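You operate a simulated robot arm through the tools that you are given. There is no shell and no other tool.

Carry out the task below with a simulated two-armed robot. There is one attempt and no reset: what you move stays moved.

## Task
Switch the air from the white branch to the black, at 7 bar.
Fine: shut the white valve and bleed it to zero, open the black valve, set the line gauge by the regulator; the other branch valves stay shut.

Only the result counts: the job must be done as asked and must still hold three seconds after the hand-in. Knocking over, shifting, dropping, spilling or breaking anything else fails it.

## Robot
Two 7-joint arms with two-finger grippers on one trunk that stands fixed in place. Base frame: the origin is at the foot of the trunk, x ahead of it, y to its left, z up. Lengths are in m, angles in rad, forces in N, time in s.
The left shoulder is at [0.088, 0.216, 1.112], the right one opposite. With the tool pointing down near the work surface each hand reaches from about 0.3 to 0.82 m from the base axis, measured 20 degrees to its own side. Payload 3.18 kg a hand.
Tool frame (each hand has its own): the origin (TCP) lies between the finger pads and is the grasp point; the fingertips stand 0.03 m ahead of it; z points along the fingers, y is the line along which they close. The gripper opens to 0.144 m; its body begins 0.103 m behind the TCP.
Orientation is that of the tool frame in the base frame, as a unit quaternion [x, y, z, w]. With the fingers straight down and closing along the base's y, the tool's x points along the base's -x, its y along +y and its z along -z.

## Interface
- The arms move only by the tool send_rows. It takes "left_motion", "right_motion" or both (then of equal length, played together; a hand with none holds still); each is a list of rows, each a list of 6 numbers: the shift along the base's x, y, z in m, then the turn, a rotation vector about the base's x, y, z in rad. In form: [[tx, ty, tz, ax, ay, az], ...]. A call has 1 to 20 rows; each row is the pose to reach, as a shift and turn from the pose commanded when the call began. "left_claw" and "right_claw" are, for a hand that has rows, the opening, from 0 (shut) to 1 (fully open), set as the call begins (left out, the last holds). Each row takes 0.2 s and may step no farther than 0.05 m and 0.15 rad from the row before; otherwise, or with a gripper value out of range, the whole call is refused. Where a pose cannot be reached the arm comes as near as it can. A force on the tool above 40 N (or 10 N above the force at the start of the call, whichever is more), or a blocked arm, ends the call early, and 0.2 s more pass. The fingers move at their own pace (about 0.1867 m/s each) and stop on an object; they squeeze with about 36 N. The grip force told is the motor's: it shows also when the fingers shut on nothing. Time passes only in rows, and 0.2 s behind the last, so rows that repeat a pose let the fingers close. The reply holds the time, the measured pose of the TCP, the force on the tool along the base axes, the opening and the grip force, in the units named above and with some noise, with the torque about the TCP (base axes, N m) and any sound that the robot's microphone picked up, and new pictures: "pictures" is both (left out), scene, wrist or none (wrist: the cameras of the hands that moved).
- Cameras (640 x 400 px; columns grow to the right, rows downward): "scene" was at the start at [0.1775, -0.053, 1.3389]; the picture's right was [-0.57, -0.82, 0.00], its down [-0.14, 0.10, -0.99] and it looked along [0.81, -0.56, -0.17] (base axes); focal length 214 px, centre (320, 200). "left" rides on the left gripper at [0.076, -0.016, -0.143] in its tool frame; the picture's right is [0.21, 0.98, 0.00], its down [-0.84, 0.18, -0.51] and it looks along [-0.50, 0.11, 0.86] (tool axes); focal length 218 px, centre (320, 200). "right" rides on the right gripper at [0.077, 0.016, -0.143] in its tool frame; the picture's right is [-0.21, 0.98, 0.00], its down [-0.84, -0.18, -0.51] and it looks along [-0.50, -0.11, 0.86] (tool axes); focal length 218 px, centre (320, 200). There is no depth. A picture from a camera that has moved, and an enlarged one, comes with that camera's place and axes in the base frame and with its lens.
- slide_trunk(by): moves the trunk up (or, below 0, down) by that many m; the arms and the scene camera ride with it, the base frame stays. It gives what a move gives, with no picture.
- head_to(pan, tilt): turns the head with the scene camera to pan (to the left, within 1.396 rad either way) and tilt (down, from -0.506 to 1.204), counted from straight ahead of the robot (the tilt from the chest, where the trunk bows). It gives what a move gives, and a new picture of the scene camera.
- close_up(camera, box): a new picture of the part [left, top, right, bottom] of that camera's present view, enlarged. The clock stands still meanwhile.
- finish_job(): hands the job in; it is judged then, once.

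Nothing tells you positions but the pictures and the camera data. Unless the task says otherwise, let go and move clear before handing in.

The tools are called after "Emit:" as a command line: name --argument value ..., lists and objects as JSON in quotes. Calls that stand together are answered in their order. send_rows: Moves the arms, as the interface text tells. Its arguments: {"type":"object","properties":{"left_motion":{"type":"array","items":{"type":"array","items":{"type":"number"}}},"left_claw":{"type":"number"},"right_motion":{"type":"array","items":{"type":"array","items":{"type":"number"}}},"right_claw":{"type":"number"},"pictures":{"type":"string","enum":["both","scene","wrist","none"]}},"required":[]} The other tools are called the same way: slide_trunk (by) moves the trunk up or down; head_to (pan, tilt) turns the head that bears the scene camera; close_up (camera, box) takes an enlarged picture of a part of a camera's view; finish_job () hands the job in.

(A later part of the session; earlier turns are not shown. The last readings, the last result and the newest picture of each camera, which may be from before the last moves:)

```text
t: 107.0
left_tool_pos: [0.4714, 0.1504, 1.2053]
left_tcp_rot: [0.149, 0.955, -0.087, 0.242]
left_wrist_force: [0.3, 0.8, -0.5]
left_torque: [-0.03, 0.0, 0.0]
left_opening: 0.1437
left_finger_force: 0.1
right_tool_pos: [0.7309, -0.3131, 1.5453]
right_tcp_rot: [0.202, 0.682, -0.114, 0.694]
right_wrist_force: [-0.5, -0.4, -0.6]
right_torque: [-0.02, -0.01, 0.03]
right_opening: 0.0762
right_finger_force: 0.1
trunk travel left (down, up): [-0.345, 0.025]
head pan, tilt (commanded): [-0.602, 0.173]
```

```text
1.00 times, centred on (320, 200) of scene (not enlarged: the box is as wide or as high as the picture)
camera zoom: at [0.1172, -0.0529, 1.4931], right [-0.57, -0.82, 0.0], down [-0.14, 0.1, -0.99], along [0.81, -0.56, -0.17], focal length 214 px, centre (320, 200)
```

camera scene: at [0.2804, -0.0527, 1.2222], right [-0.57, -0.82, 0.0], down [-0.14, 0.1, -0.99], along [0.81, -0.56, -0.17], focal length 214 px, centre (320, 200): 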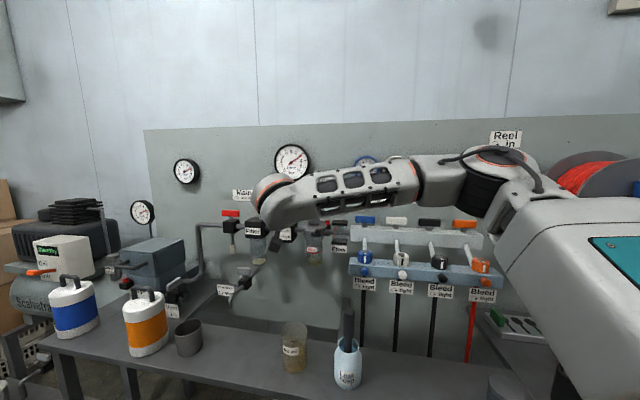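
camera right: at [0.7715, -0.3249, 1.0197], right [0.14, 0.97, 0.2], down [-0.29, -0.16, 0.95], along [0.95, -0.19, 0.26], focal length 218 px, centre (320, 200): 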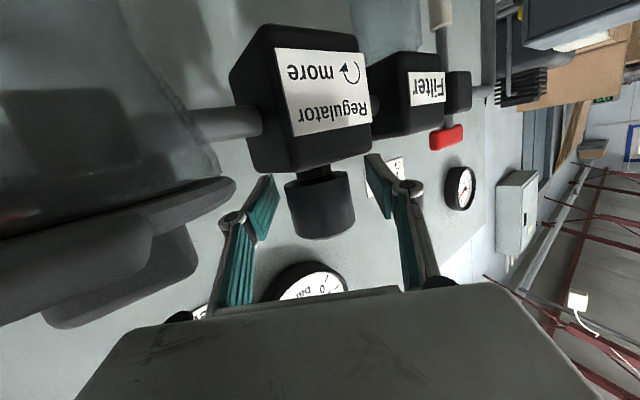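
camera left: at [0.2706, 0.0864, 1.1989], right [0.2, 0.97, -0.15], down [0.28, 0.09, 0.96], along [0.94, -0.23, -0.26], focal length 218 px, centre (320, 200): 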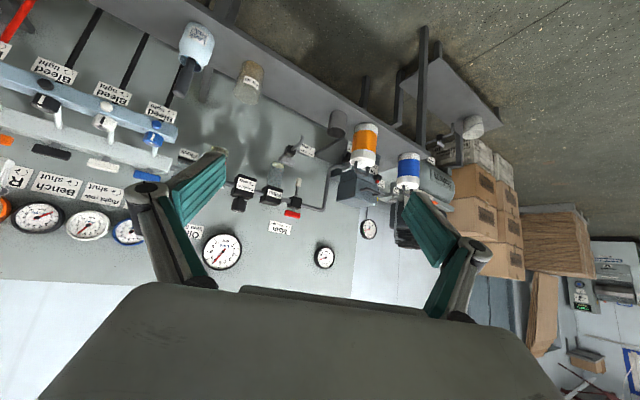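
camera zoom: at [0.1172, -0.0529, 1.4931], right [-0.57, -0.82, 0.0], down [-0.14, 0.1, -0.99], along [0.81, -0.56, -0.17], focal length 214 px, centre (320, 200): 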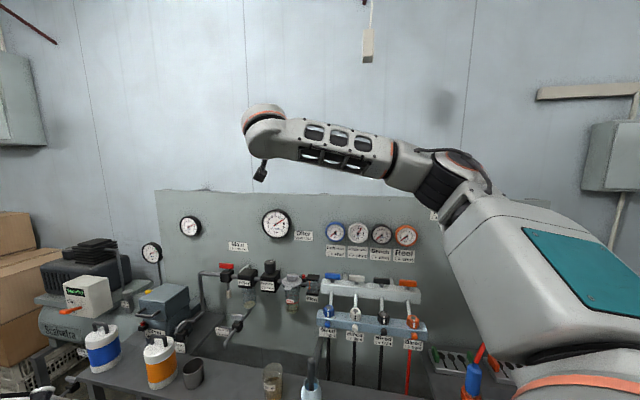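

The hand rode up high but touched nothing. I bring it down in front of the manifold with the panel-facing orientation.

Emit:
send_rows --right_motion '[[-0.018, -0.019, -0.034, 0.035, 0.07, -0.027], [-0.036, -0.038, -0.069, 0.071, 0.14, -0.054], [-0.054, -0.057, -0.103, 0.106, 0.21, -0.08], [-0.072, -0.076, -0.138, 0.141, 0.28, -0.107], [-0.09, -0.095, -0.172, 0.176, 0.35, -0.134], [-0.108, -0.114, -0.207, 0.212, 0.421, -0.161], [-0.126, -0.133, -0.241, 0.247, 0.491, -0.188], [-0.144, -0.152, -0.276, 0.282, 0.561, -0.214], [-0.162, -0.171, -0.31, 0.318, 0.631, -0.241], [-0.18, -0.19, -0.345, 0.353, 0.701, -0.268]]' --right_claw 0 --pictures "both"

```text
t: 109.2
left_tool_pos: [0.4724, 0.1494, 1.2044]
left_tcp_rot: [0.149, 0.954, -0.088, 0.244]
left_wrist_force: [0.4, -0.7, 0.1]
left_torque: [-0.05, 0.0, 0.0]
left_opening: 0.144
left_finger_force: 0.1
right_tool_pos: [0.5486, -0.5065, 1.1986]
right_tcp_rot: [0.355, 0.853, -0.147, 0.352]
right_wrist_force: [-0.5, 0.1, -0.5]
right_torque: [-0.02, 0.01, 0.03]
right_opening: 0.0
right_finger_force: 30.3
trunk travel left (down, up): [-0.345, 0.025]
head pan, tilt (commanded): [-0.602, 0.173]
camera scene: at [0.1176, -0.0536, 1.4931], right [-0.57, -0.82, 0.0], down [-0.14, 0.1, -0.99], along [0.81, -0.56, -0.17], focal length 214 px, centre (320, 200)
camera right: at [0.4484, -0.384, 1.2448], right [0.8, 0.59, 0.15], down [0.04, -0.3, 0.95], along [0.6, -0.75, -0.26], focal length 218 px, centre (320, 200)
```

scene: 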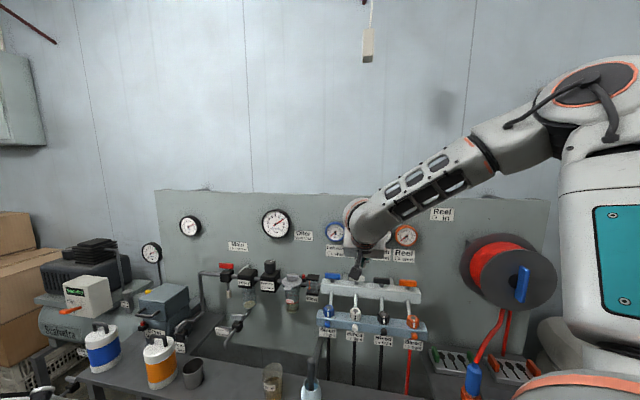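
right: 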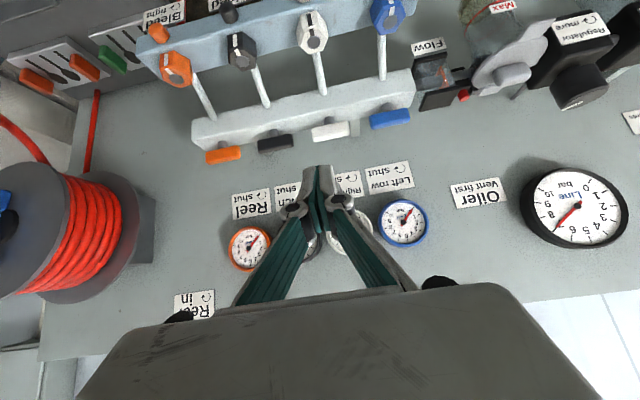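

Good posture again. I move the closed fingertips to just in front of the black handle's right half.

Emit:
send_rows --right_motion '[[-0.01, -0.035, -0.02, 0, 0, 0], [-0.015, -0.07, -0.045, 0, 0, 0], [-0.015, -0.105, -0.07, 0, 0, 0], [-0.0147, -0.1334, -0.0986, 0, 0, 0]]' --pictures "both"

Emit:
close_up --camera "right" --box '[220, 90, 420, 215]'

Emit:
close_up --camera "scene" --box '[330, 240, 458, 320]'

```text
t: 110.2
left_tool_pos: [0.472, 0.1488, 1.2041]
left_tcp_rot: [0.15, 0.954, -0.088, 0.243]
left_wrist_force: [0.4, -0.5, -0.1]
left_torque: [0.04, 0.03, 0.03]
left_opening: 0.1441
left_finger_force: 0.1
right_tool_pos: [0.5349, -0.6364, 1.1029]
right_tcp_rot: [0.354, 0.853, -0.146, 0.353]
right_wrist_force: [-0.1, -1.1, -0.2]
right_torque: [-0.01, 0.0, 0.01]
right_opening: 0.0
right_finger_force: 31.1
trunk travel left (down, up): [-0.345, 0.025]
head pan, tilt (commanded): [-0.602, 0.173]
camera scene: at [0.1175, -0.054, 1.493], right [-0.57, -0.82, 0.0], down [-0.14, 0.1, -0.99], along [0.81, -0.56, -0.17], focal length 214 px, centre (320, 200)
camera right: at [0.4347, -0.5146, 1.1493], right [0.8, 0.59, 0.15], down [0.04, -0.3, 0.95], along [0.6, -0.75, -0.26], focal length 218 px, centre (320, 200)
```

scene: 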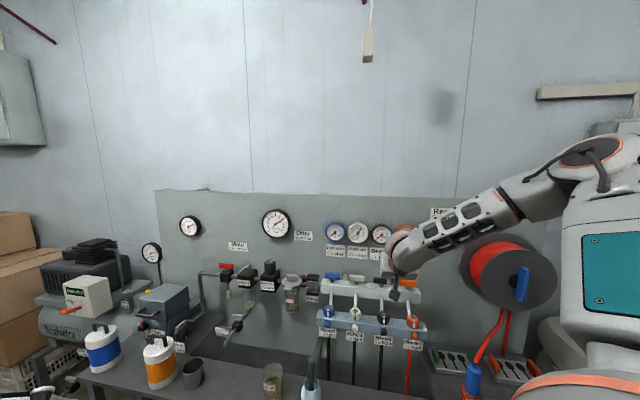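
right: 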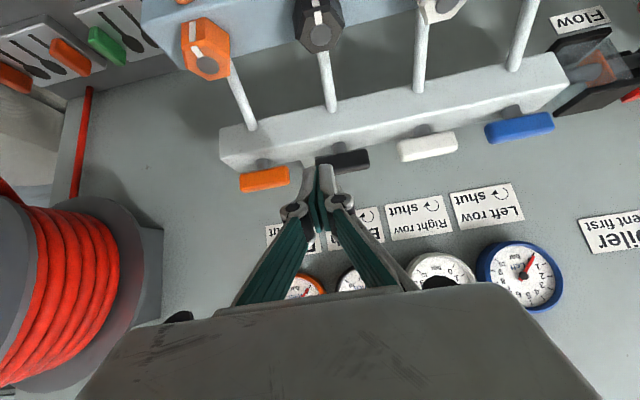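

```text
3.20 times, centred on (320, 152) of right
camera zoom: at [0.4347, -0.5146, 1.1493], right [0.8, 0.59, 0.15], down [0.04, -0.3, 0.95], along [0.6, -0.75, -0.26], focal length 698 px, centre (320, 352)
```

zoom: 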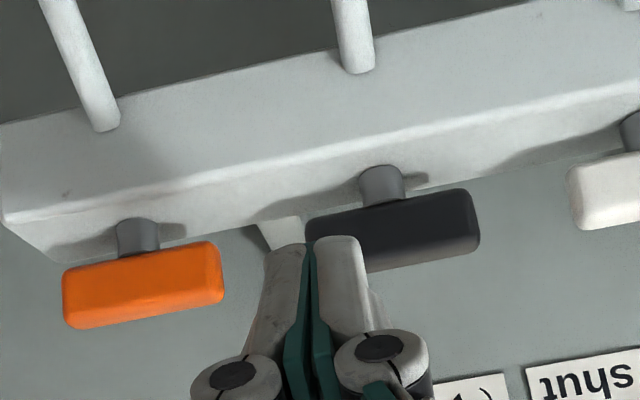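

```text
5.00 times, centred on (394, 280) of scene
camera zoom: at [0.1175, -0.054, 1.493], right [-0.57, -0.82, 0.0], down [-0.14, 0.1, -0.99], along [0.81, -0.56, -0.17], focal length 1072 px, centre (-50, -200)
```

zoom: 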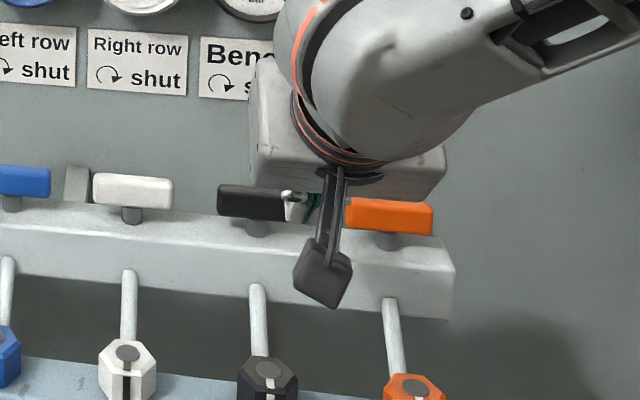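

The tip is just at the black handle's right half. I lower to handle height and push it toward the wall in an arc (counter-clockwise = open).

Emit:
send_rows --right_motion '[[0.0216, -0.0163, -0.035, 0, 0, 0], [0.0299, -0.0246, -0.035, 0, 0, 0], [0.033, -0.033, -0.035, 0, 0, 0], [0.0358, -0.04, -0.035, 0, 0, 0]]' --pictures "wrist"

Emit:
close_up --camera "right" --box '[220, 90, 420, 215]'

```text
t: 111.2
left_tool_pos: [0.4712, 0.1498, 1.2029]
left_tcp_rot: [0.15, 0.954, -0.089, 0.244]
left_wrist_force: [0.0, 0.4, 0.0]
left_torque: [-0.01, 0.0, -0.01]
left_opening: 0.1439
left_finger_force: 0.1
right_tool_pos: [0.5701, -0.6766, 1.0671]
right_tcp_rot: [0.355, 0.853, -0.147, 0.354]
right_wrist_force: [0.4, 0.1, -0.5]
right_torque: [0.0, 0.01, -0.01]
right_opening: 0.0
right_finger_force: 30.9
trunk travel left (down, up): [-0.345, 0.025]
head pan, tilt (commanded): [-0.602, 0.173]
camera right: at [0.4704, -0.5537, 1.1139], right [0.8, 0.59, 0.15], down [0.04, -0.29, 0.95], along [0.6, -0.76, -0.26], focal length 218 px, centre (320, 200)
```

right: 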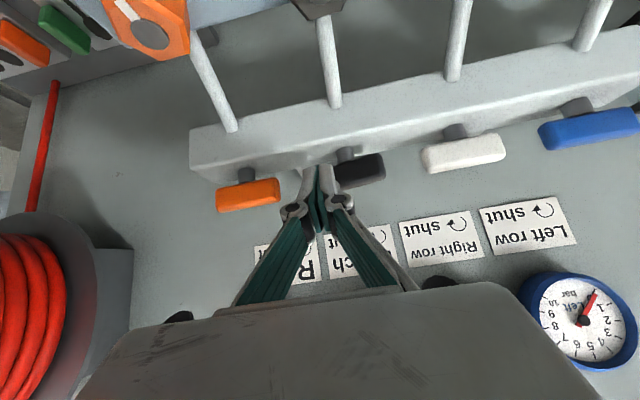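

```text
3.20 times, centred on (320, 152) of right
camera zoom: at [0.4704, -0.5537, 1.1139], right [0.8, 0.59, 0.15], down [0.04, -0.29, 0.95], along [0.6, -0.76, -0.26], focal length 698 px, centre (320, 352)
```

zoom: 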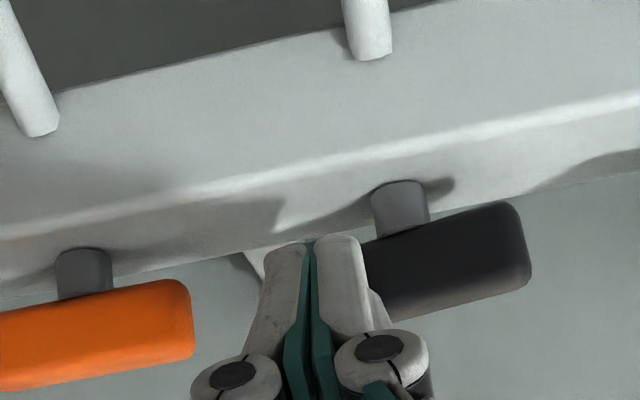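

The black handle is turning. I follow the arc to bring it fully round.

Emit:
send_rows --right_motion '[[0.006, -0.0065, 0, 0, 0, 0], [0.0131, -0.0104, 0, 0, 0, 0], [0.021, -0.0125, 0, 0, 0, 0], [0.0295, -0.0129, 0, 0, 0, 0]]' --pictures "wrist"

Emit:
close_up --camera "right" --box '[220, 90, 420, 215]'

Emit:
close_up --camera "scene" --box '[330, 220, 458, 300]'

```text
t: 112.2
left_tool_pos: [0.4698, 0.1491, 1.206]
left_tcp_rot: [0.149, 0.954, -0.088, 0.245]
left_wrist_force: [-0.4, -0.4, 0.3]
left_torque: [-0.02, -0.01, 0.0]
left_opening: 0.1443
left_finger_force: 0.1
right_tool_pos: [0.5955, -0.6921, 1.0655]
right_tcp_rot: [0.356, 0.853, -0.149, 0.352]
right_wrist_force: [-25.7, -5.7, 3.3]
right_torque: [-0.04, 0.13, 0.24]
right_opening: 0.0002
right_finger_force: 30.8
trunk travel left (down, up): [-0.345, 0.025]
head pan, tilt (commanded): [-0.602, 0.173]
camera right: at [0.4964, -0.5692, 1.1128], right [0.8, 0.58, 0.15], down [0.04, -0.29, 0.95], along [0.6, -0.76, -0.26], focal length 218 px, centre (320, 200)
```

right: 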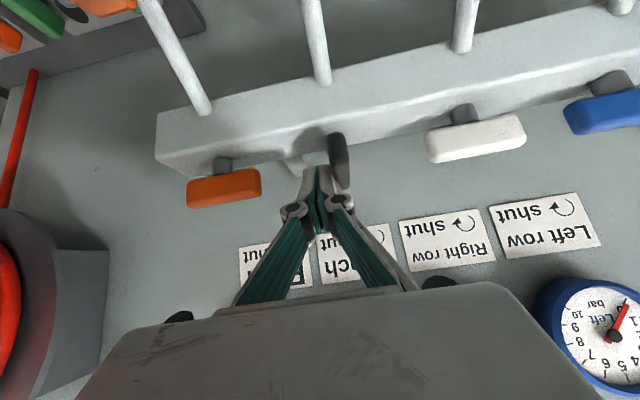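

```text
3.20 times, centred on (320, 152) of right
camera zoom: at [0.4964, -0.5692, 1.1128], right [0.8, 0.58, 0.15], down [0.04, -0.29, 0.95], along [0.6, -0.76, -0.26], focal length 698 px, centre (320, 352)
```

zoom: 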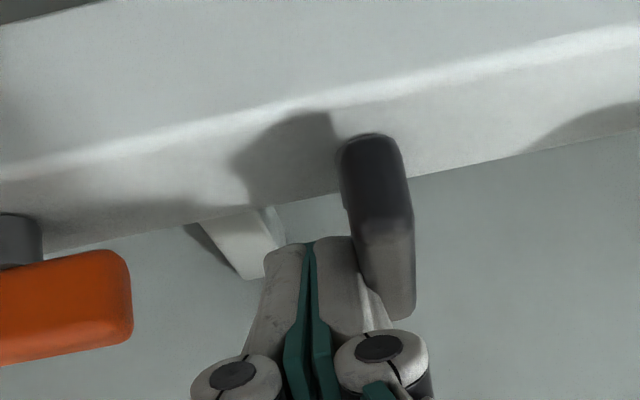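

```text
5.00 times, centred on (394, 260) of scene
camera zoom: at [0.1136, -0.0538, 1.4935], right [-0.57, -0.82, 0.0], down [-0.14, 0.1, -0.99], along [0.81, -0.56, -0.17], focal length 1072 px, centre (-50, -100)
```

zoom: 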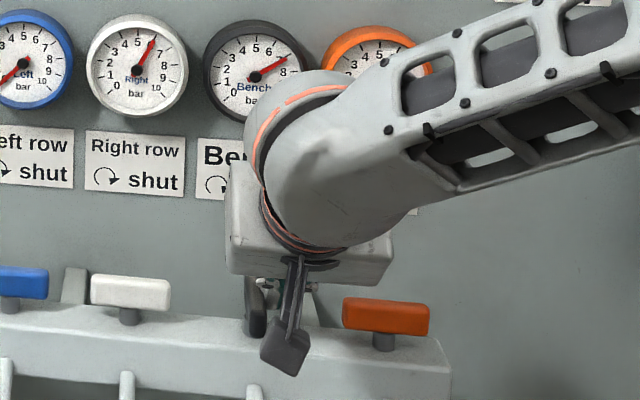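

The black handle is fully open and the black gauge shows 7 bar. I back the finger out.

Emit:
send_rows --right_motion '[[-0.004, -0.003, 0.0, 0, 0, 0], [-0.018, 0.008, 0.005, 0, 0, 0], [-0.04, 0.025, 0.03, 0, 0, 0], [-0.06, 0.045, 0.06, 0, 0, 0], [-0.07, 0.075, 0.09, 0, 0, 0]]' --pictures "both"

Emit:
close_up --camera "scene" --box '[330, 215, 458, 295]'

Emit:
close_up --camera "scene" --box '[250, 200, 330, 250]'

```text
t: 113.4
left_tool_pos: [0.4711, 0.1524, 1.2042]
left_tcp_rot: [0.149, 0.954, -0.089, 0.244]
left_wrist_force: [0.3, -0.3, 0.0]
left_torque: [-0.05, 0.01, -0.01]
left_opening: 0.1442
left_finger_force: 0.0
right_tool_pos: [0.5298, -0.6115, 1.1563]
right_tcp_rot: [0.355, 0.853, -0.147, 0.354]
right_wrist_force: [0.1, 1.0, 0.1]
right_torque: [0.0, 0.02, -0.02]
right_opening: 0.0001
right_finger_force: 30.6
trunk travel left (down, up): [-0.345, 0.025]
head pan, tilt (commanded): [-0.602, 0.173]
camera scene: at [0.1169, -0.0512, 1.4933], right [-0.57, -0.82, 0.0], down [-0.14, 0.1, -0.99], along [0.81, -0.56, -0.17], focal length 214 px, centre (320, 200)
camera right: at [0.4303, -0.4903, 1.2043], right [0.8, 0.59, 0.15], down [0.04, -0.29, 0.96], along [0.6, -0.76, -0.26], focal length 218 px, centre (320, 200)
```

scene: 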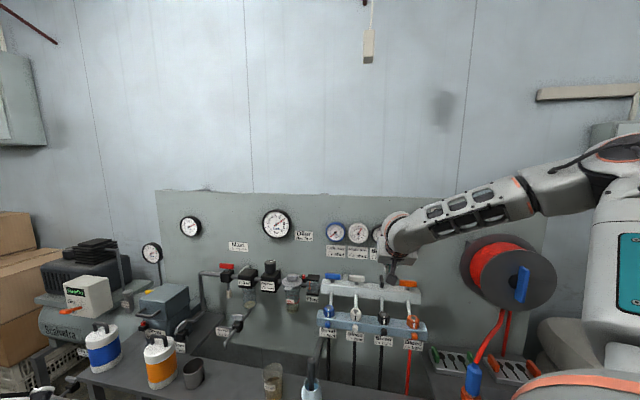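
right: 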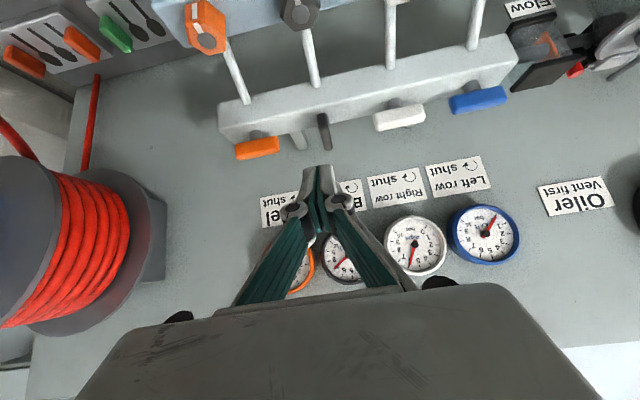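

```text
5.00 times, centred on (394, 255) of scene
camera zoom: at [0.1169, -0.0512, 1.4933], right [-0.57, -0.82, 0.0], down [-0.14, 0.1, -0.99], along [0.81, -0.56, -0.17], focal length 1072 px, centre (-50, -75)
```

zoom: 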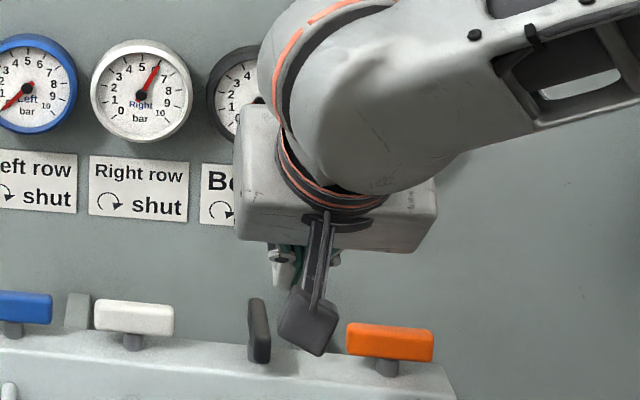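

```text
8.00 times, centred on (290, 225) of scene
camera zoom: at [0.1169, -0.0512, 1.4933], right [-0.57, -0.82, 0.0], down [-0.14, 0.1, -0.99], along [0.81, -0.56, -0.17], focal length 1716 px, centre (560, 0)
```

zoom: 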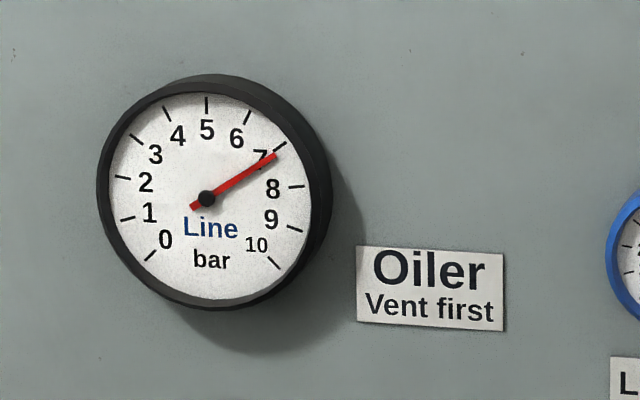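

Black is open at 7 bar with the line holding, white shut. Only the white bleed remains. With this better arm posture I re-grip the white hex vertically for a thorough test.

Emit:
send_rows --right_motion '[[0.005, 0.012, 0.0, 0.05, 0.086, 0.062], [0.014, 0.024, 0.0, 0.1, 0.172, 0.125], [0.024, 0.036, 0.0, 0.149, 0.258, 0.187], [0.034, 0.047, -0.01, 0.199, 0.345, 0.25], [0.043, 0.055, -0.025, 0.249, 0.431, 0.312], [0.052, 0.063, -0.045, 0.299, 0.517, 0.375], [0.061, 0.07, -0.07, 0.349, 0.603, 0.437], [0.069, 0.0755, -0.096, 0.3985, 0.689, 0.4996]]' --right_claw 0.4 --pictures "wrist"

Emit:
close_up --camera "right" --box '[220, 90, 420, 215]'

```text
t: 115.2
left_tool_pos: [0.4735, 0.1492, 1.2031]
left_tcp_rot: [0.15, 0.954, -0.088, 0.243]
left_wrist_force: [-0.3, 0.5, 0.2]
left_torque: [-0.02, 0.05, 0.01]
left_opening: 0.1441
left_finger_force: 0.1
right_tool_pos: [0.5993, -0.5401, 1.0597]
right_tcp_rot: [0.13, 0.991, 0.001, -0.001]
right_wrist_force: [1.0, 0.6, 0.2]
right_torque: [0.0, 0.02, 0.02]
right_opening: 0.0575
right_finger_force: 0.1
trunk travel left (down, up): [-0.345, 0.025]
head pan, tilt (commanded): [-0.602, 0.173]
camera right: at [0.5286, -0.5031, 1.2024], right [0.45, 0.89, 0.0], down [0.77, -0.39, 0.5], along [0.45, -0.23, -0.86], focal length 218 px, centre (320, 200)
```

right: 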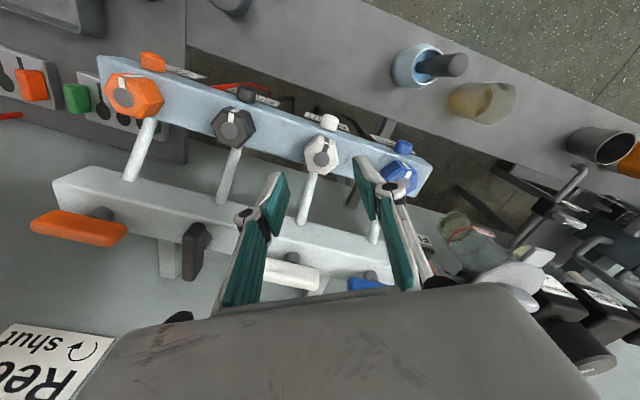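

```text
3.20 times, centred on (320, 152) of right
camera zoom: at [0.5286, -0.5031, 1.2024], right [0.45, 0.89, 0.0], down [0.77, -0.39, 0.5], along [0.45, -0.23, -0.86], focal length 698 px, centre (320, 352)
```

zoom: 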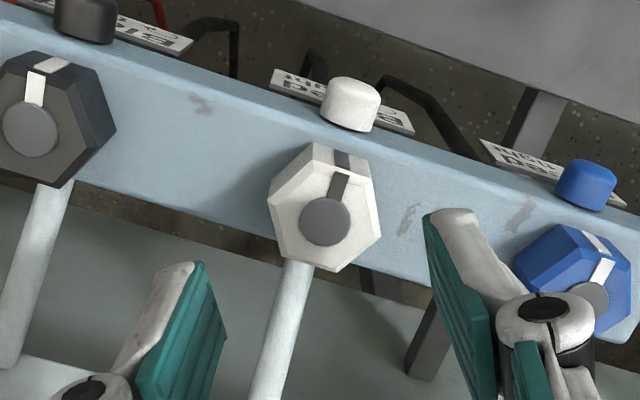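

Precisely placed; the white and black index lines are parallel (white hex at its original position). I lower, grip, and turn it clockwise to its far stop with the white gauge in view.

Emit:
send_rows --right_motion '[[0, 0.002, -0.03, 0, 0, 0], [0.0005, 0.003, -0.062, 0, 0, 0]]' --right_claw 0.4 --pictures "none"

Emit:
send_rows --right_motion '[[0, 0, 0, 0, 0, 0], [0, 0, 0, 0, 0, 0], [0, 0, 0, 0, 0, 0]]' --right_claw 0 --pictures "none"

Emit:
send_rows --right_motion '[[0, 0, 0, 0, 0, 0.05], [0, 0, 0, 0, 0, 0.1]]' --pictures "none"

```text
t: 115.8
left_tool_pos: [0.4724, 0.1499, 1.2041]
left_tcp_rot: [0.15, 0.954, -0.089, 0.245]
left_wrist_force: [0.2, -0.8, -0.5]
left_torque: [0.03, -0.02, 0.0]
left_opening: 0.1438
left_finger_force: 0.1
right_tool_pos: [0.5982, -0.537, 0.9981]
right_tcp_rot: [0.131, 0.991, 0.002, -0.001]
right_wrist_force: [-0.3, -1.0, -0.3]
right_torque: [0.03, -0.04, -0.02]
right_opening: 0.0574
right_finger_force: 0.0
trunk travel left (down, up): [-0.345, 0.025]
head pan, tilt (commanded): [-0.602, 0.173]
```

```text
t: 116.6
left_tool_pos: [0.4717, 0.152, 1.2037]
left_tcp_rot: [0.15, 0.954, -0.089, 0.244]
left_wrist_force: [0.0, 0.2, 0.2]
left_torque: [0.0, -0.01, -0.02]
left_opening: 0.144
left_finger_force: 0.0
right_tool_pos: [0.5987, -0.5366, 0.9992]
right_tcp_rot: [0.129, 0.992, 0.0, -0.001]
right_wrist_force: [-2.0, -0.8, 2.2]
right_torque: [-0.03, 0.0, 0.03]
right_opening: 0.0346
right_finger_force: 45.4
trunk travel left (down, up): [-0.345, 0.025]
head pan, tilt (commanded): [-0.602, 0.173]
```

```text
t: 117.2
left_tool_pos: [0.4713, 0.1504, 1.2047]
left_tcp_rot: [0.15, 0.954, -0.088, 0.244]
left_wrist_force: [0.0, 0.4, 0.0]
left_torque: [0.03, -0.01, 0.0]
left_opening: 0.144
left_finger_force: 0.1
right_tool_pos: [0.5977, -0.5363, 0.9975]
right_tcp_rot: [0.08, 0.997, 0.002, -0.001]
right_wrist_force: [-1.6, -2.3, 3.2]
right_torque: [-0.17, -0.31, -1.53]
right_opening: 0.0356
right_finger_force: 44.9
trunk travel left (down, up): [-0.345, 0.025]
head pan, tilt (commanded): [-0.602, 0.173]
```

Clean grip confirms: a hard stop counter-clockwise (1.5 N·m). Now clockwise all the way, watching torque and gauge.

Emit:
send_rows --right_motion '[[0, 0, 0, 0, 0, -0.13], [0, 0, 0, 0, 0, -0.26], [0, 0, 0, 0, 0, -0.39], [0, 0, 0, 0, 0, -0.52], [0, 0, 0, 0, 0, -0.65], [0, 0, 0, 0, 0, -0.78]]' --pictures "none"

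Emit:
close_up --camera "scene" --box '[310, 205, 438, 285]'

Emit:
close_up --camera "right" --box '[220, 90, 420, 215]'

```text
t: 118.6
left_tool_pos: [0.4714, 0.1508, 1.2038]
left_tcp_rot: [0.149, 0.954, -0.088, 0.245]
left_wrist_force: [-0.6, 0.4, 0.6]
left_torque: [-0.03, -0.01, -0.01]
left_opening: 0.1439
left_finger_force: 0.0
right_tool_pos: [0.5991, -0.5353, 0.9971]
right_tcp_rot: [0.455, 0.89, 0.0, -0.001]
right_wrist_force: [-3.0, 2.5, -4.6]
right_torque: [-0.5, -0.23, 0.0]
right_opening: 0.0344
right_finger_force: 45.1
trunk travel left (down, up): [-0.345, 0.025]
head pan, tilt (commanded): [-0.602, 0.173]
```

```text
5.00 times, centred on (374, 245) of scene
camera zoom: at [0.1172, -0.0528, 1.4931], right [-0.57, -0.82, 0.0], down [-0.14, 0.1, -0.99], along [0.81, -0.56, -0.17], focal length 1072 px, centre (50, -25)
```

zoom: 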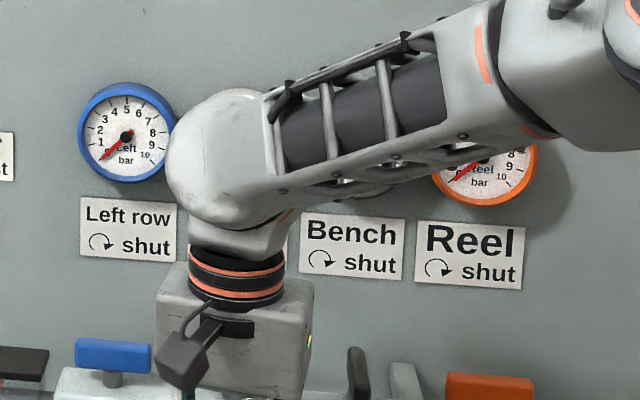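

```text
3.20 times, centred on (320, 152) of right
camera zoom: at [0.5664, -0.4636, 1.1413], right [0.91, 0.4, 0.0], down [0.35, -0.79, 0.5], along [0.2, -0.46, -0.86], focal length 698 px, centre (320, 352)
```

zoom: 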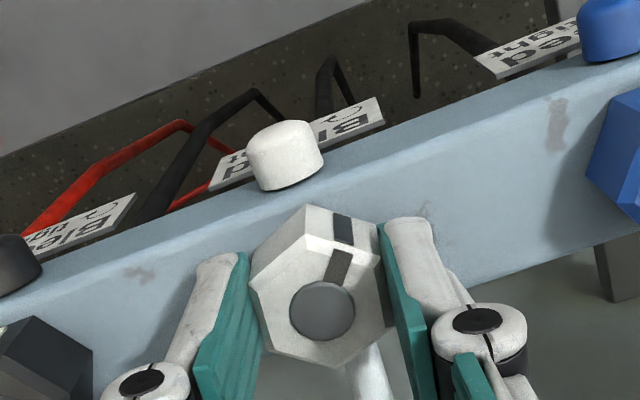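

The hex follows clockwise freely (39° so far). The arm hides the white gauge from the head camera, so I check with the left wrist camera.

Emit:
send_rows --right_motion '[[0, 0, 0, 0, 0, -0.13], [0, 0, 0, 0, 0, -0.26], [0, 0, 0, 0, 0, -0.39], [0, 0, 0, 0, 0, -0.5], [0, 0, 0, 0, 0, -0.58]]' --pictures "none"

Emit:
close_up --camera "left" --box '[0, 0, 640, 400]'

Emit:
close_up --camera "right" --box '[220, 90, 420, 215]'

```text
t: 119.8
left_tool_pos: [0.4739, 0.1512, 1.2036]
left_tcp_rot: [0.15, 0.954, -0.089, 0.243]
left_wrist_force: [-0.4, -1.4, 0.0]
left_torque: [0.01, 0.01, 0.02]
left_opening: 0.1442
left_finger_force: 0.1
right_tool_pos: [0.6014, -0.5353, 0.9986]
right_tcp_rot: [0.69, 0.724, 0.001, -0.001]
right_wrist_force: [5.2, 9.1, -12.4]
right_torque: [0.66, -0.19, 1.35]
right_opening: 0.0343
right_finger_force: 45.4
trunk travel left (down, up): [-0.345, 0.025]
head pan, tilt (commanded): [-0.602, 0.173]
```

```text
1.00 times, centred on (320, 200) of left (not enlarged: the box is as wide or as high as the picture)
camera zoom: at [0.3411, 0.1867, 1.2923], right [0.15, 0.97, -0.2], down [0.54, 0.09, 0.84], along [0.83, -0.23, -0.51], focal length 218 px, centre (320, 200)
```

zoom: 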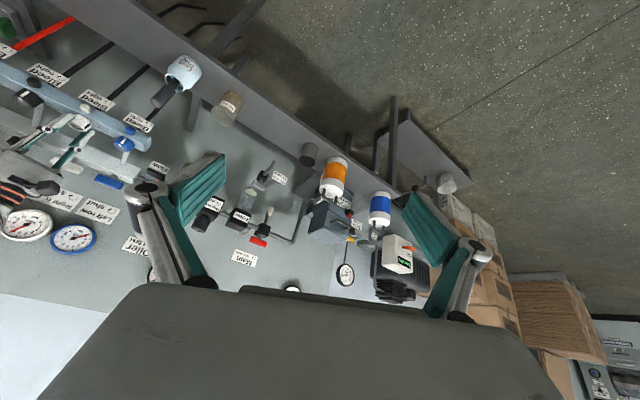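

```text
3.20 times, centred on (320, 152) of right
camera zoom: at [0.6118, -0.4575, 1.1414], right [0.99, -0.16, 0.0], down [-0.14, -0.85, 0.51], along [-0.08, -0.5, -0.86], focal length 698 px, centre (320, 352)
```

zoom: 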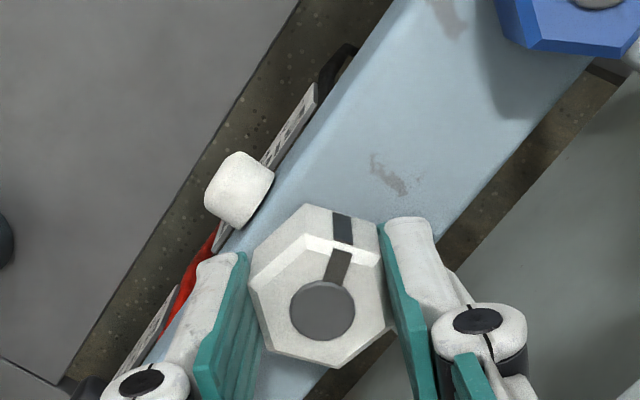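

The hex is now at its clockwise stop (torque +1.35). The white gauge is visible in the left camera; I zoom in.

Emit:
close_up --camera "left" --box '[0, 200, 64, 240]'

Emit:
close_up --camera "left" --box '[0, 80, 128, 160]'

```text
10.00 times, centred on (32, 220) of left
camera zoom: at [0.3411, 0.1867, 1.2923], right [0.15, 0.97, -0.2], down [0.54, 0.09, 0.84], along [0.83, -0.23, -0.51], focal length 2183 px, centre (3200, 0)
```

zoom: 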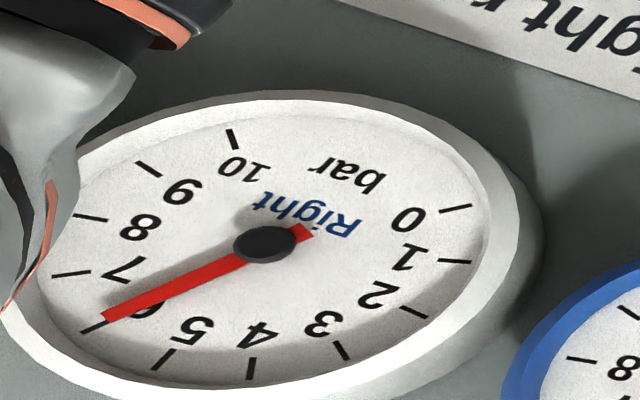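

```text
5.00 times, centred on (64, 120) of left
camera zoom: at [0.3411, 0.1867, 1.2923], right [0.15, 0.97, -0.2], down [0.54, 0.09, 0.84], along [0.83, -0.23, -0.51], focal length 1091 px, centre (1600, 600)
```

zoom: 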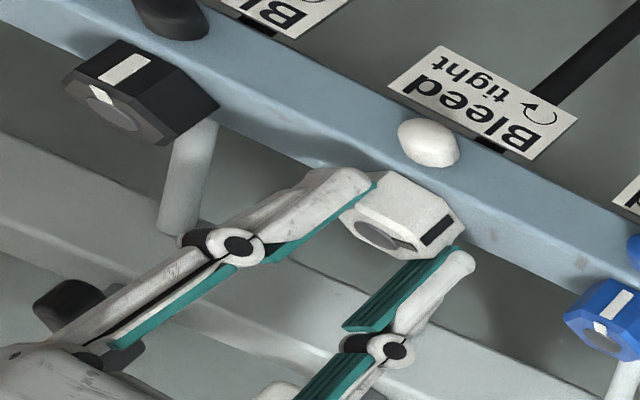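

Still 6 at this stop as well, so the hex is not the vent. I turn it back to its original stop and release.

Emit:
send_rows --right_motion '[[0, 0, 0, 0, 0, 0.13], [0, 0, 0, 0, 0, 0.26], [0, 0, 0, 0, 0, 0.39], [0, 0, 0, 0, 0, 0.52], [0, 0, 0, 0, 0, 0.65], [0, 0, 0, 0, 0, 0.78], [0, 0, 0, 0, 0, 0.91], [0, 0, 0, 0, 0, 1.04], [0, 0, 0, 0, 0, 1.17], [0, 0, 0, 0, 0, 1.29]]' --pictures "none"

Emit:
close_up --camera "left" --box '[0, 200, 64, 240]'

Emit:
close_up --camera "right" --box '[220, 90, 420, 215]'

```text
t: 122.0
left_tool_pos: [0.4732, 0.1498, 1.2058]
left_tcp_rot: [0.149, 0.954, -0.088, 0.243]
left_wrist_force: [0.5, 0.9, -0.1]
left_torque: [0.02, 0.0, 0.01]
left_opening: 0.144
left_finger_force: 0.1
right_tool_pos: [0.5992, -0.537, 0.9988]
right_tcp_rot: [0.115, 0.993, 0.0, -0.001]
right_wrist_force: [-4.0, 4.8, -9.9]
right_torque: [-0.11, 0.03, -1.12]
right_opening: 0.0342
right_finger_force: 45.3
trunk travel left (down, up): [-0.345, 0.025]
head pan, tilt (commanded): [-0.602, 0.173]
```

```text
10.00 times, centred on (32, 220) of left
camera zoom: at [0.34, 0.1866, 1.2927], right [0.15, 0.97, -0.2], down [0.54, 0.09, 0.84], along [0.83, -0.23, -0.51], focal length 2183 px, centre (3200, 0)
```

zoom: 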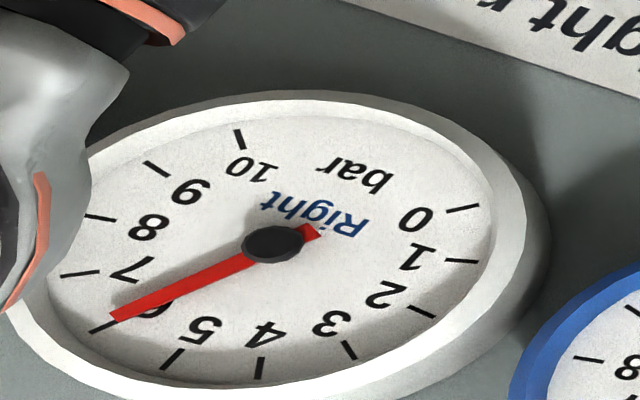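

```text
3.20 times, centred on (320, 152) of right
camera zoom: at [0.5269, -0.5031, 1.1414], right [0.43, 0.9, 0.0], down [0.78, -0.37, 0.51], along [0.46, -0.22, -0.86], focal length 698 px, centre (320, 352)
```

zoom: 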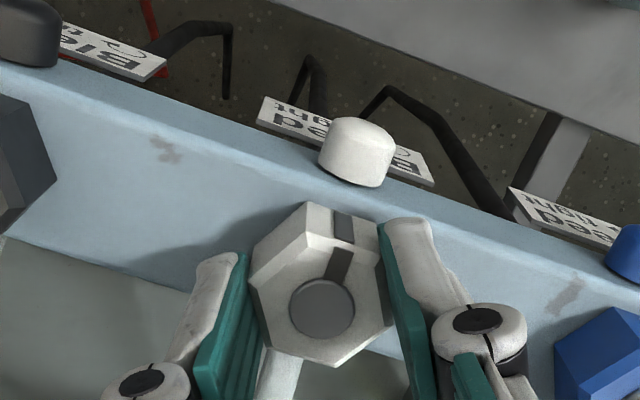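

Back at the original stop. While holding it, I test a gentle upward pull on the hex.

Emit:
send_rows --right_motion '[[0, 0, 0.002, 0, 0, -0.04], [0, 0, 0.005, 0, 0, -0.04]]' --pictures "none"

Emit:
send_rows --right_motion '[[0, 0, 0.003, 0, 0, 0], [0, 0, 0.006, 0, 0, 0]]' --pictures "none"

Emit:
close_up --camera "right" --box '[220, 90, 420, 215]'

```text
t: 122.6
left_tool_pos: [0.4732, 0.1483, 1.203]
left_tcp_rot: [0.15, 0.954, -0.088, 0.243]
left_wrist_force: [0.5, -0.1, -0.3]
left_torque: [-0.04, -0.01, -0.01]
left_opening: 0.1439
left_finger_force: 0.0
right_tool_pos: [0.5986, -0.5363, 0.9985]
right_tcp_rot: [0.134, 0.991, 0.002, -0.004]
right_wrist_force: [0.1, 8.2, -33.8]
right_torque: [0.18, -0.02, 0.0]
right_opening: 0.0347
right_finger_force: 44.4
trunk travel left (down, up): [-0.345, 0.025]
head pan, tilt (commanded): [-0.602, 0.173]
```

```text
t: 123.2
left_tool_pos: [0.4731, 0.1496, 1.2027]
left_tcp_rot: [0.15, 0.954, -0.088, 0.242]
left_wrist_force: [-0.3, -0.2, 0.3]
left_torque: [-0.02, 0.02, 0.0]
left_opening: 0.1437
left_finger_force: 0.1
right_tool_pos: [0.5989, -0.5382, 1.006]
right_tcp_rot: [0.135, 0.991, 0.002, -0.004]
right_wrist_force: [-1.9, 9.2, -33.4]
right_torque: [0.17, 0.02, 0.0]
right_opening: 0.0346
right_finger_force: 45.1
trunk travel left (down, up): [-0.345, 0.025]
head pan, tilt (commanded): [-0.602, 0.173]
```

```text
3.20 times, centred on (320, 152) of right
camera zoom: at [0.53, -0.5009, 1.1497], right [0.46, 0.89, 0.0], down [0.77, -0.4, 0.5], along [0.44, -0.23, -0.87], focal length 698 px, centre (320, 352)
```

zoom: 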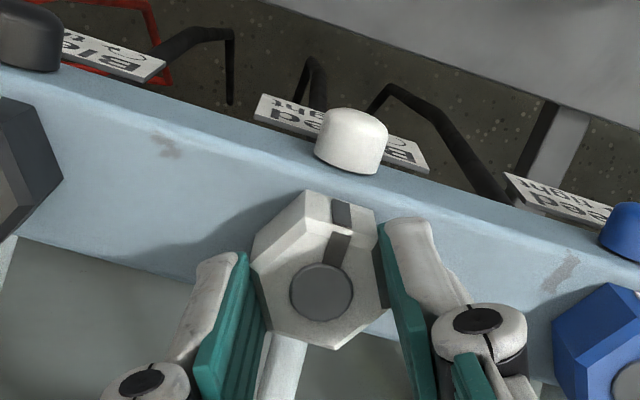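

The hex is axially fixed too (pads slipped at 33 N). Next test: roll the stub through several turns by pressing one finger pad against its right side and sliding upward (counter-clockwise from the front). I release the hex and set up for that.

Emit:
send_rows --right_motion '[[0, 0, 0, 0, 0, 0], [0, 0, 0.03, 0, 0, 0], [0, 0, 0.065, 0, 0, 0], [-0.006, 0.014, 0.065, 0, 0, -0.13], [-0.012, 0.028, 0.065, 0, 0, -0.26], [-0.017, 0.0425, 0.065, 0, 0, -0.39], [-0.017, 0.0425, 0.055, 0, 0, -0.52], [-0.017, 0.0425, 0.01, 0, 0, -0.52], [-0.017, 0.0425, -0.035, 0, 0, -0.52], [-0.017, 0.0425, -0.083, 0, 0, -0.52]]' --right_claw 0.42 --pictures "wrist"

Emit:
close_up --camera "left" --box '[0, 70, 160, 170]'

```text
t: 125.4
left_tool_pos: [0.4719, 0.1499, 1.2036]
left_tcp_rot: [0.15, 0.954, -0.088, 0.243]
left_wrist_force: [0.2, -1.3, 0.5]
left_torque: [0.02, 0.01, 0.0]
left_opening: 0.1438
left_finger_force: 0.1
right_tool_pos: [0.581, -0.4942, 0.9244]
right_tcp_rot: [0.386, 0.922, 0.001, -0.001]
right_wrist_force: [1.7, -0.5, -0.2]
right_torque: [0.0, 0.03, -0.01]
right_opening: 0.0606
right_finger_force: 0.0
trunk travel left (down, up): [-0.345, 0.025]
head pan, tilt (commanded): [-0.602, 0.173]
camera right: at [0.5375, -0.4287, 1.0678], right [0.84, 0.54, 0.0], down [0.46, -0.73, 0.51], along [0.27, -0.43, -0.86], focal length 218 px, centre (320, 200)
```

right: 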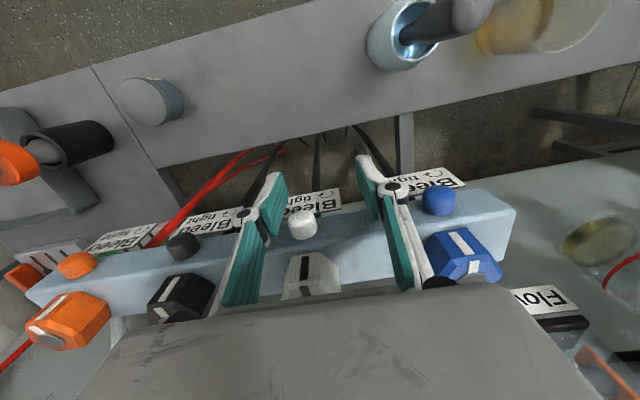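

```text
4.00 times, centred on (80, 120) of left
camera zoom: at [0.3407, 0.1859, 1.2925], right [0.15, 0.97, -0.2], down [0.54, 0.09, 0.84], along [0.83, -0.23, -0.51], focal length 873 px, centre (1280, 520)
```

zoom: 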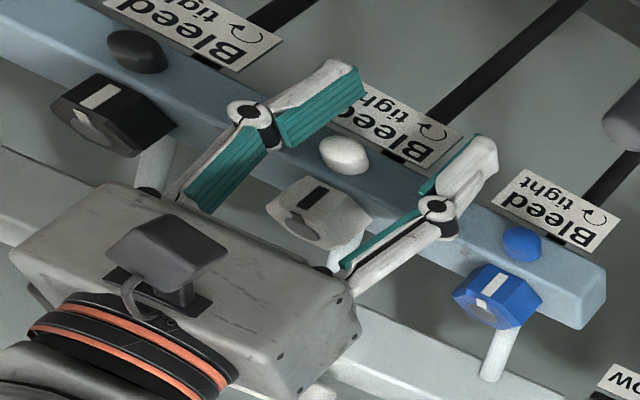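

In position, the stub between the pads with the right pad just beside it. I press lightly left and slide up.

Emit:
send_rows --right_motion '[[0.002, 0.002, 0, 0, 0, 0], [0.0035, 0.0035, 0, 0, 0, 0]]' --right_claw 0.42 --pictures "none"

```text
t: 126.0
left_tool_pos: [0.4712, 0.1498, 1.2048]
left_tcp_rot: [0.15, 0.954, -0.088, 0.245]
left_wrist_force: [-0.1, 0.1, -0.2]
left_torque: [-0.01, 0.0, -0.03]
left_opening: 0.1435
left_finger_force: 0.0
right_tool_pos: [0.5849, -0.4901, 0.9265]
right_tcp_rot: [0.385, 0.923, 0.001, 0.0]
right_wrist_force: [0.2, -0.8, -0.3]
right_torque: [0.01, -0.02, -0.03]
right_opening: 0.0605
right_finger_force: 0.0
trunk travel left (down, up): [-0.345, 0.025]
head pan, tilt (commanded): [-0.602, 0.173]
```

Emit:
send_rows --right_motion '[[0.0015, 0.0015, 0, 0, 0, 0], [0.003, 0.003, 0, 0, 0, 0]]' --pictures "none"

```text
t: 126.6
left_tool_pos: [0.4718, 0.1475, 1.2047]
left_tcp_rot: [0.15, 0.954, -0.089, 0.244]
left_wrist_force: [-0.7, 0.2, 0.2]
left_torque: [0.0, -0.03, -0.03]
left_opening: 0.1437
left_finger_force: 0.0
right_tool_pos: [0.586, -0.4882, 0.9255]
right_tcp_rot: [0.385, 0.923, 0.001, -0.002]
right_wrist_force: [-5.2, -5.1, -3.3]
right_torque: [0.15, -0.14, -0.15]
right_opening: 0.0649
right_finger_force: 3.0
trunk travel left (down, up): [-0.345, 0.025]
head pan, tilt (commanded): [-0.602, 0.173]
```

Emit:
send_rows --right_motion '[[0.003, 0.003, 0, 0, 0, 0], [0.004, 0.004, 0.008, 0, 0, 0], [0.004, 0.004, 0.016, 0, 0, 0]]' --pictures "none"

Emit:
send_rows --right_motion '[[0.0, 0.0, 0.008, 0, 0, 0], [0.0, 0.0, 0.016, 0, 0, 0], [0.0, 0.0, 0.024, 0, 0, 0]]' --pictures "none"

Emit:
close_up --camera "left" --box '[0, 200, 64, 240]'

```text
t: 127.4
left_tool_pos: [0.4709, 0.1479, 1.2057]
left_tcp_rot: [0.151, 0.954, -0.088, 0.244]
left_wrist_force: [0.6, -0.5, 0.5]
left_torque: [0.02, 0.01, -0.03]
left_opening: 0.1442
left_finger_force: 0.0
right_tool_pos: [0.5898, -0.4867, 0.9414]
right_tcp_rot: [0.386, 0.923, 0.0, -0.002]
right_wrist_force: [-16.6, -15.8, -9.4]
right_torque: [0.22, -0.21, -0.35]
right_opening: 0.0731
right_finger_force: 10.5
trunk travel left (down, up): [-0.345, 0.025]
head pan, tilt (commanded): [-0.602, 0.173]
```

```text
t: 128.2
left_tool_pos: [0.4708, 0.1491, 1.2048]
left_tcp_rot: [0.15, 0.954, -0.089, 0.245]
left_wrist_force: [0.1, 0.8, -0.2]
left_torque: [0.03, 0.0, -0.02]
left_opening: 0.1439
left_finger_force: 0.2
right_tool_pos: [0.5894, -0.485, 0.9652]
right_tcp_rot: [0.385, 0.923, -0.001, -0.003]
right_wrist_force: [-18.2, -16.9, -12.8]
right_torque: [0.0, 0.24, -0.3]
right_opening: 0.074
right_finger_force: 11.1
trunk travel left (down, up): [-0.345, 0.025]
head pan, tilt (commanded): [-0.602, 0.173]
```

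```text
10.00 times, centred on (32, 220) of left
camera zoom: at [0.3387, 0.1842, 1.2934], right [0.15, 0.97, -0.19], down [0.54, 0.09, 0.84], along [0.83, -0.23, -0.51], focal length 2183 px, centre (3200, 0)
```

zoom: 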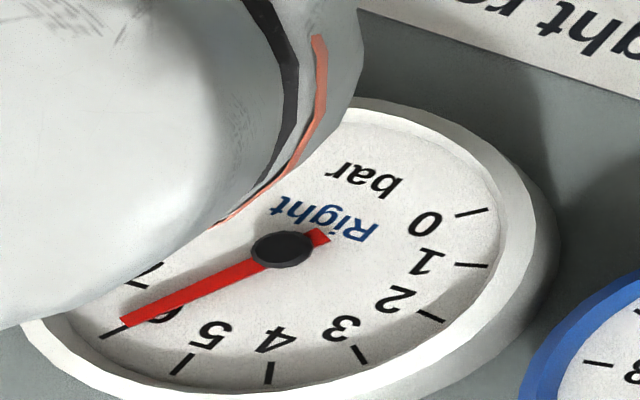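

The vertical friction (≈0.45 of the press force) shows the pad just slides: the stub is fixed. To learn what the hex knobs really do, I test the black one (now under 7 bar), turning it clockwise a little while watching flow, gauge and sound – and then returning it.

Emit:
send_rows --right_motion '[[-0.006, -0.006, 0, 0, 0, 0], [-0.01, -0.006, 0.04, 0, 0, 0], [-0.02, -0.02, 0.08, 0, 0, 0.13], [-0.03, -0.05, 0.105, 0, 0, 0.26], [-0.042, -0.085, 0.105, 0, 0, 0.39], [-0.055, -0.12, 0.105, 0, 0, 0.52]]' --right_claw 0.42 --pictures "wrist"

Emit:
close_up --camera "right" --box '[220, 90, 420, 215]'

```text
t: 129.6
left_tool_pos: [0.4713, 0.1492, 1.205]
left_tcp_rot: [0.149, 0.954, -0.088, 0.244]
left_wrist_force: [-0.4, -0.6, 0.5]
left_torque: [0.01, 0.0, 0.05]
left_opening: 0.1441
left_finger_force: 0.1
right_tool_pos: [0.5365, -0.6019, 1.0717]
right_tcp_rot: [0.134, 0.991, 0.001, 0.0]
right_wrist_force: [-0.8, -1.3, -0.3]
right_torque: [0.03, -0.03, -0.01]
right_opening: 0.0605
right_finger_force: 0.1
trunk travel left (down, up): [-0.345, 0.025]
head pan, tilt (commanded): [-0.602, 0.173]
camera right: at [0.4662, -0.5663, 1.2147], right [0.46, 0.89, 0.0], down [0.77, -0.4, 0.51], along [0.45, -0.23, -0.86], focal length 218 px, centre (320, 200)
```

right: 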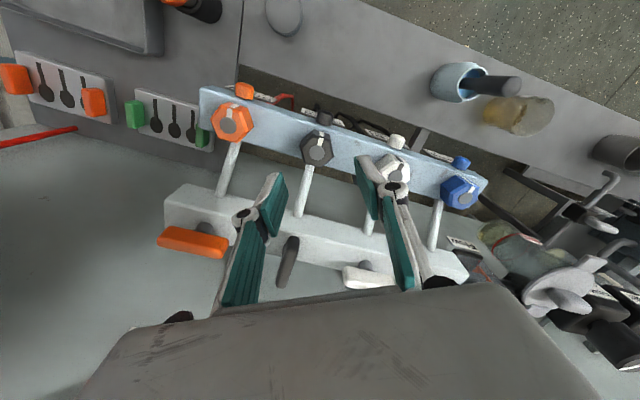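

```text
3.20 times, centred on (320, 152) of right
camera zoom: at [0.4662, -0.5663, 1.2147], right [0.46, 0.89, 0.0], down [0.77, -0.4, 0.51], along [0.45, -0.23, -0.86], focal length 698 px, centre (320, 352)
```

zoom: 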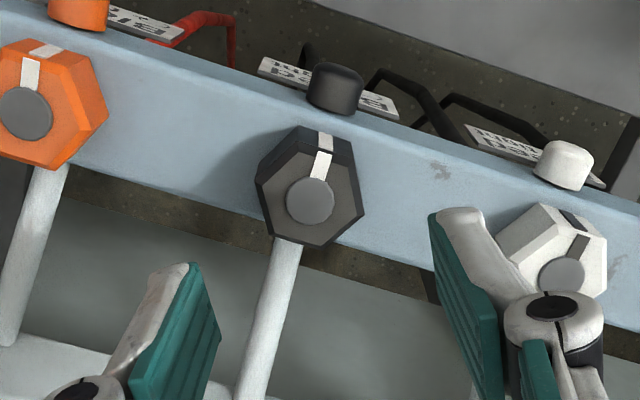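

Emit:
send_rows --right_motion '[[-0.003, -0.002, -0.035, 0, 0, 0], [-0.0037, -0.002, -0.0735, 0, 0, 0]]' --right_claw 0.42 --pictures "none"

Emit:
send_rows --right_motion '[[0, 0, 0, 0, 0, 0], [0, 0, 0, 0, 0, 0], [0, 0, 0, 0, 0, 0]]' --right_claw 0 --pictures "none"

Emit:
send_rows --right_motion '[[0, 0, 0, 0, 0, -0.05], [0, 0, 0, 0, 0, -0.1]]' --pictures "none"

```text
t: 130.2
left_tool_pos: [0.473, 0.1497, 1.2044]
left_tcp_rot: [0.15, 0.954, -0.09, 0.243]
left_wrist_force: [0.2, -0.1, -0.3]
left_torque: [0.0, 0.03, -0.02]
left_opening: 0.1442
left_finger_force: 0.1
right_tool_pos: [0.5349, -0.6067, 0.996]
right_tcp_rot: [0.135, 0.991, 0.0, -0.001]
right_wrist_force: [0.1, -0.8, -0.3]
right_torque: [-0.01, -0.02, -0.04]
right_opening: 0.0605
right_finger_force: 0.0
trunk travel left (down, up): [-0.345, 0.025]
head pan, tilt (commanded): [-0.602, 0.173]
```

```text
t: 131.0
left_tool_pos: [0.472, 0.1502, 1.204]
left_tcp_rot: [0.149, 0.954, -0.089, 0.245]
left_wrist_force: [-0.8, -0.1, 0.3]
left_torque: [0.01, 0.0, 0.05]
left_opening: 0.144
left_finger_force: 0.0
right_tool_pos: [0.5358, -0.6048, 0.9976]
right_tcp_rot: [0.135, 0.991, 0.0, -0.002]
right_wrist_force: [0.8, 14.1, -5.1]
right_torque: [0.34, -1.01, -0.02]
right_opening: 0.0346
right_finger_force: 44.6
trunk travel left (down, up): [-0.345, 0.025]
head pan, tilt (commanded): [-0.602, 0.173]
```

```text
t: 131.6
left_tool_pos: [0.472, 0.1504, 1.2043]
left_tcp_rot: [0.15, 0.954, -0.089, 0.244]
left_wrist_force: [-0.7, -0.4, -0.1]
left_torque: [-0.04, -0.03, -0.01]
left_opening: 0.144
left_finger_force: 0.0
right_tool_pos: [0.5352, -0.6046, 0.9986]
right_tcp_rot: [0.184, 0.983, 0.0, -0.001]
right_wrist_force: [4.5, 12.0, -4.6]
right_torque: [0.68, 0.2, 0.01]
right_opening: 0.0345
right_finger_force: 44.8
trunk travel left (down, up): [-0.345, 0.025]
head pan, tilt (commanded): [-0.602, 0.173]
```

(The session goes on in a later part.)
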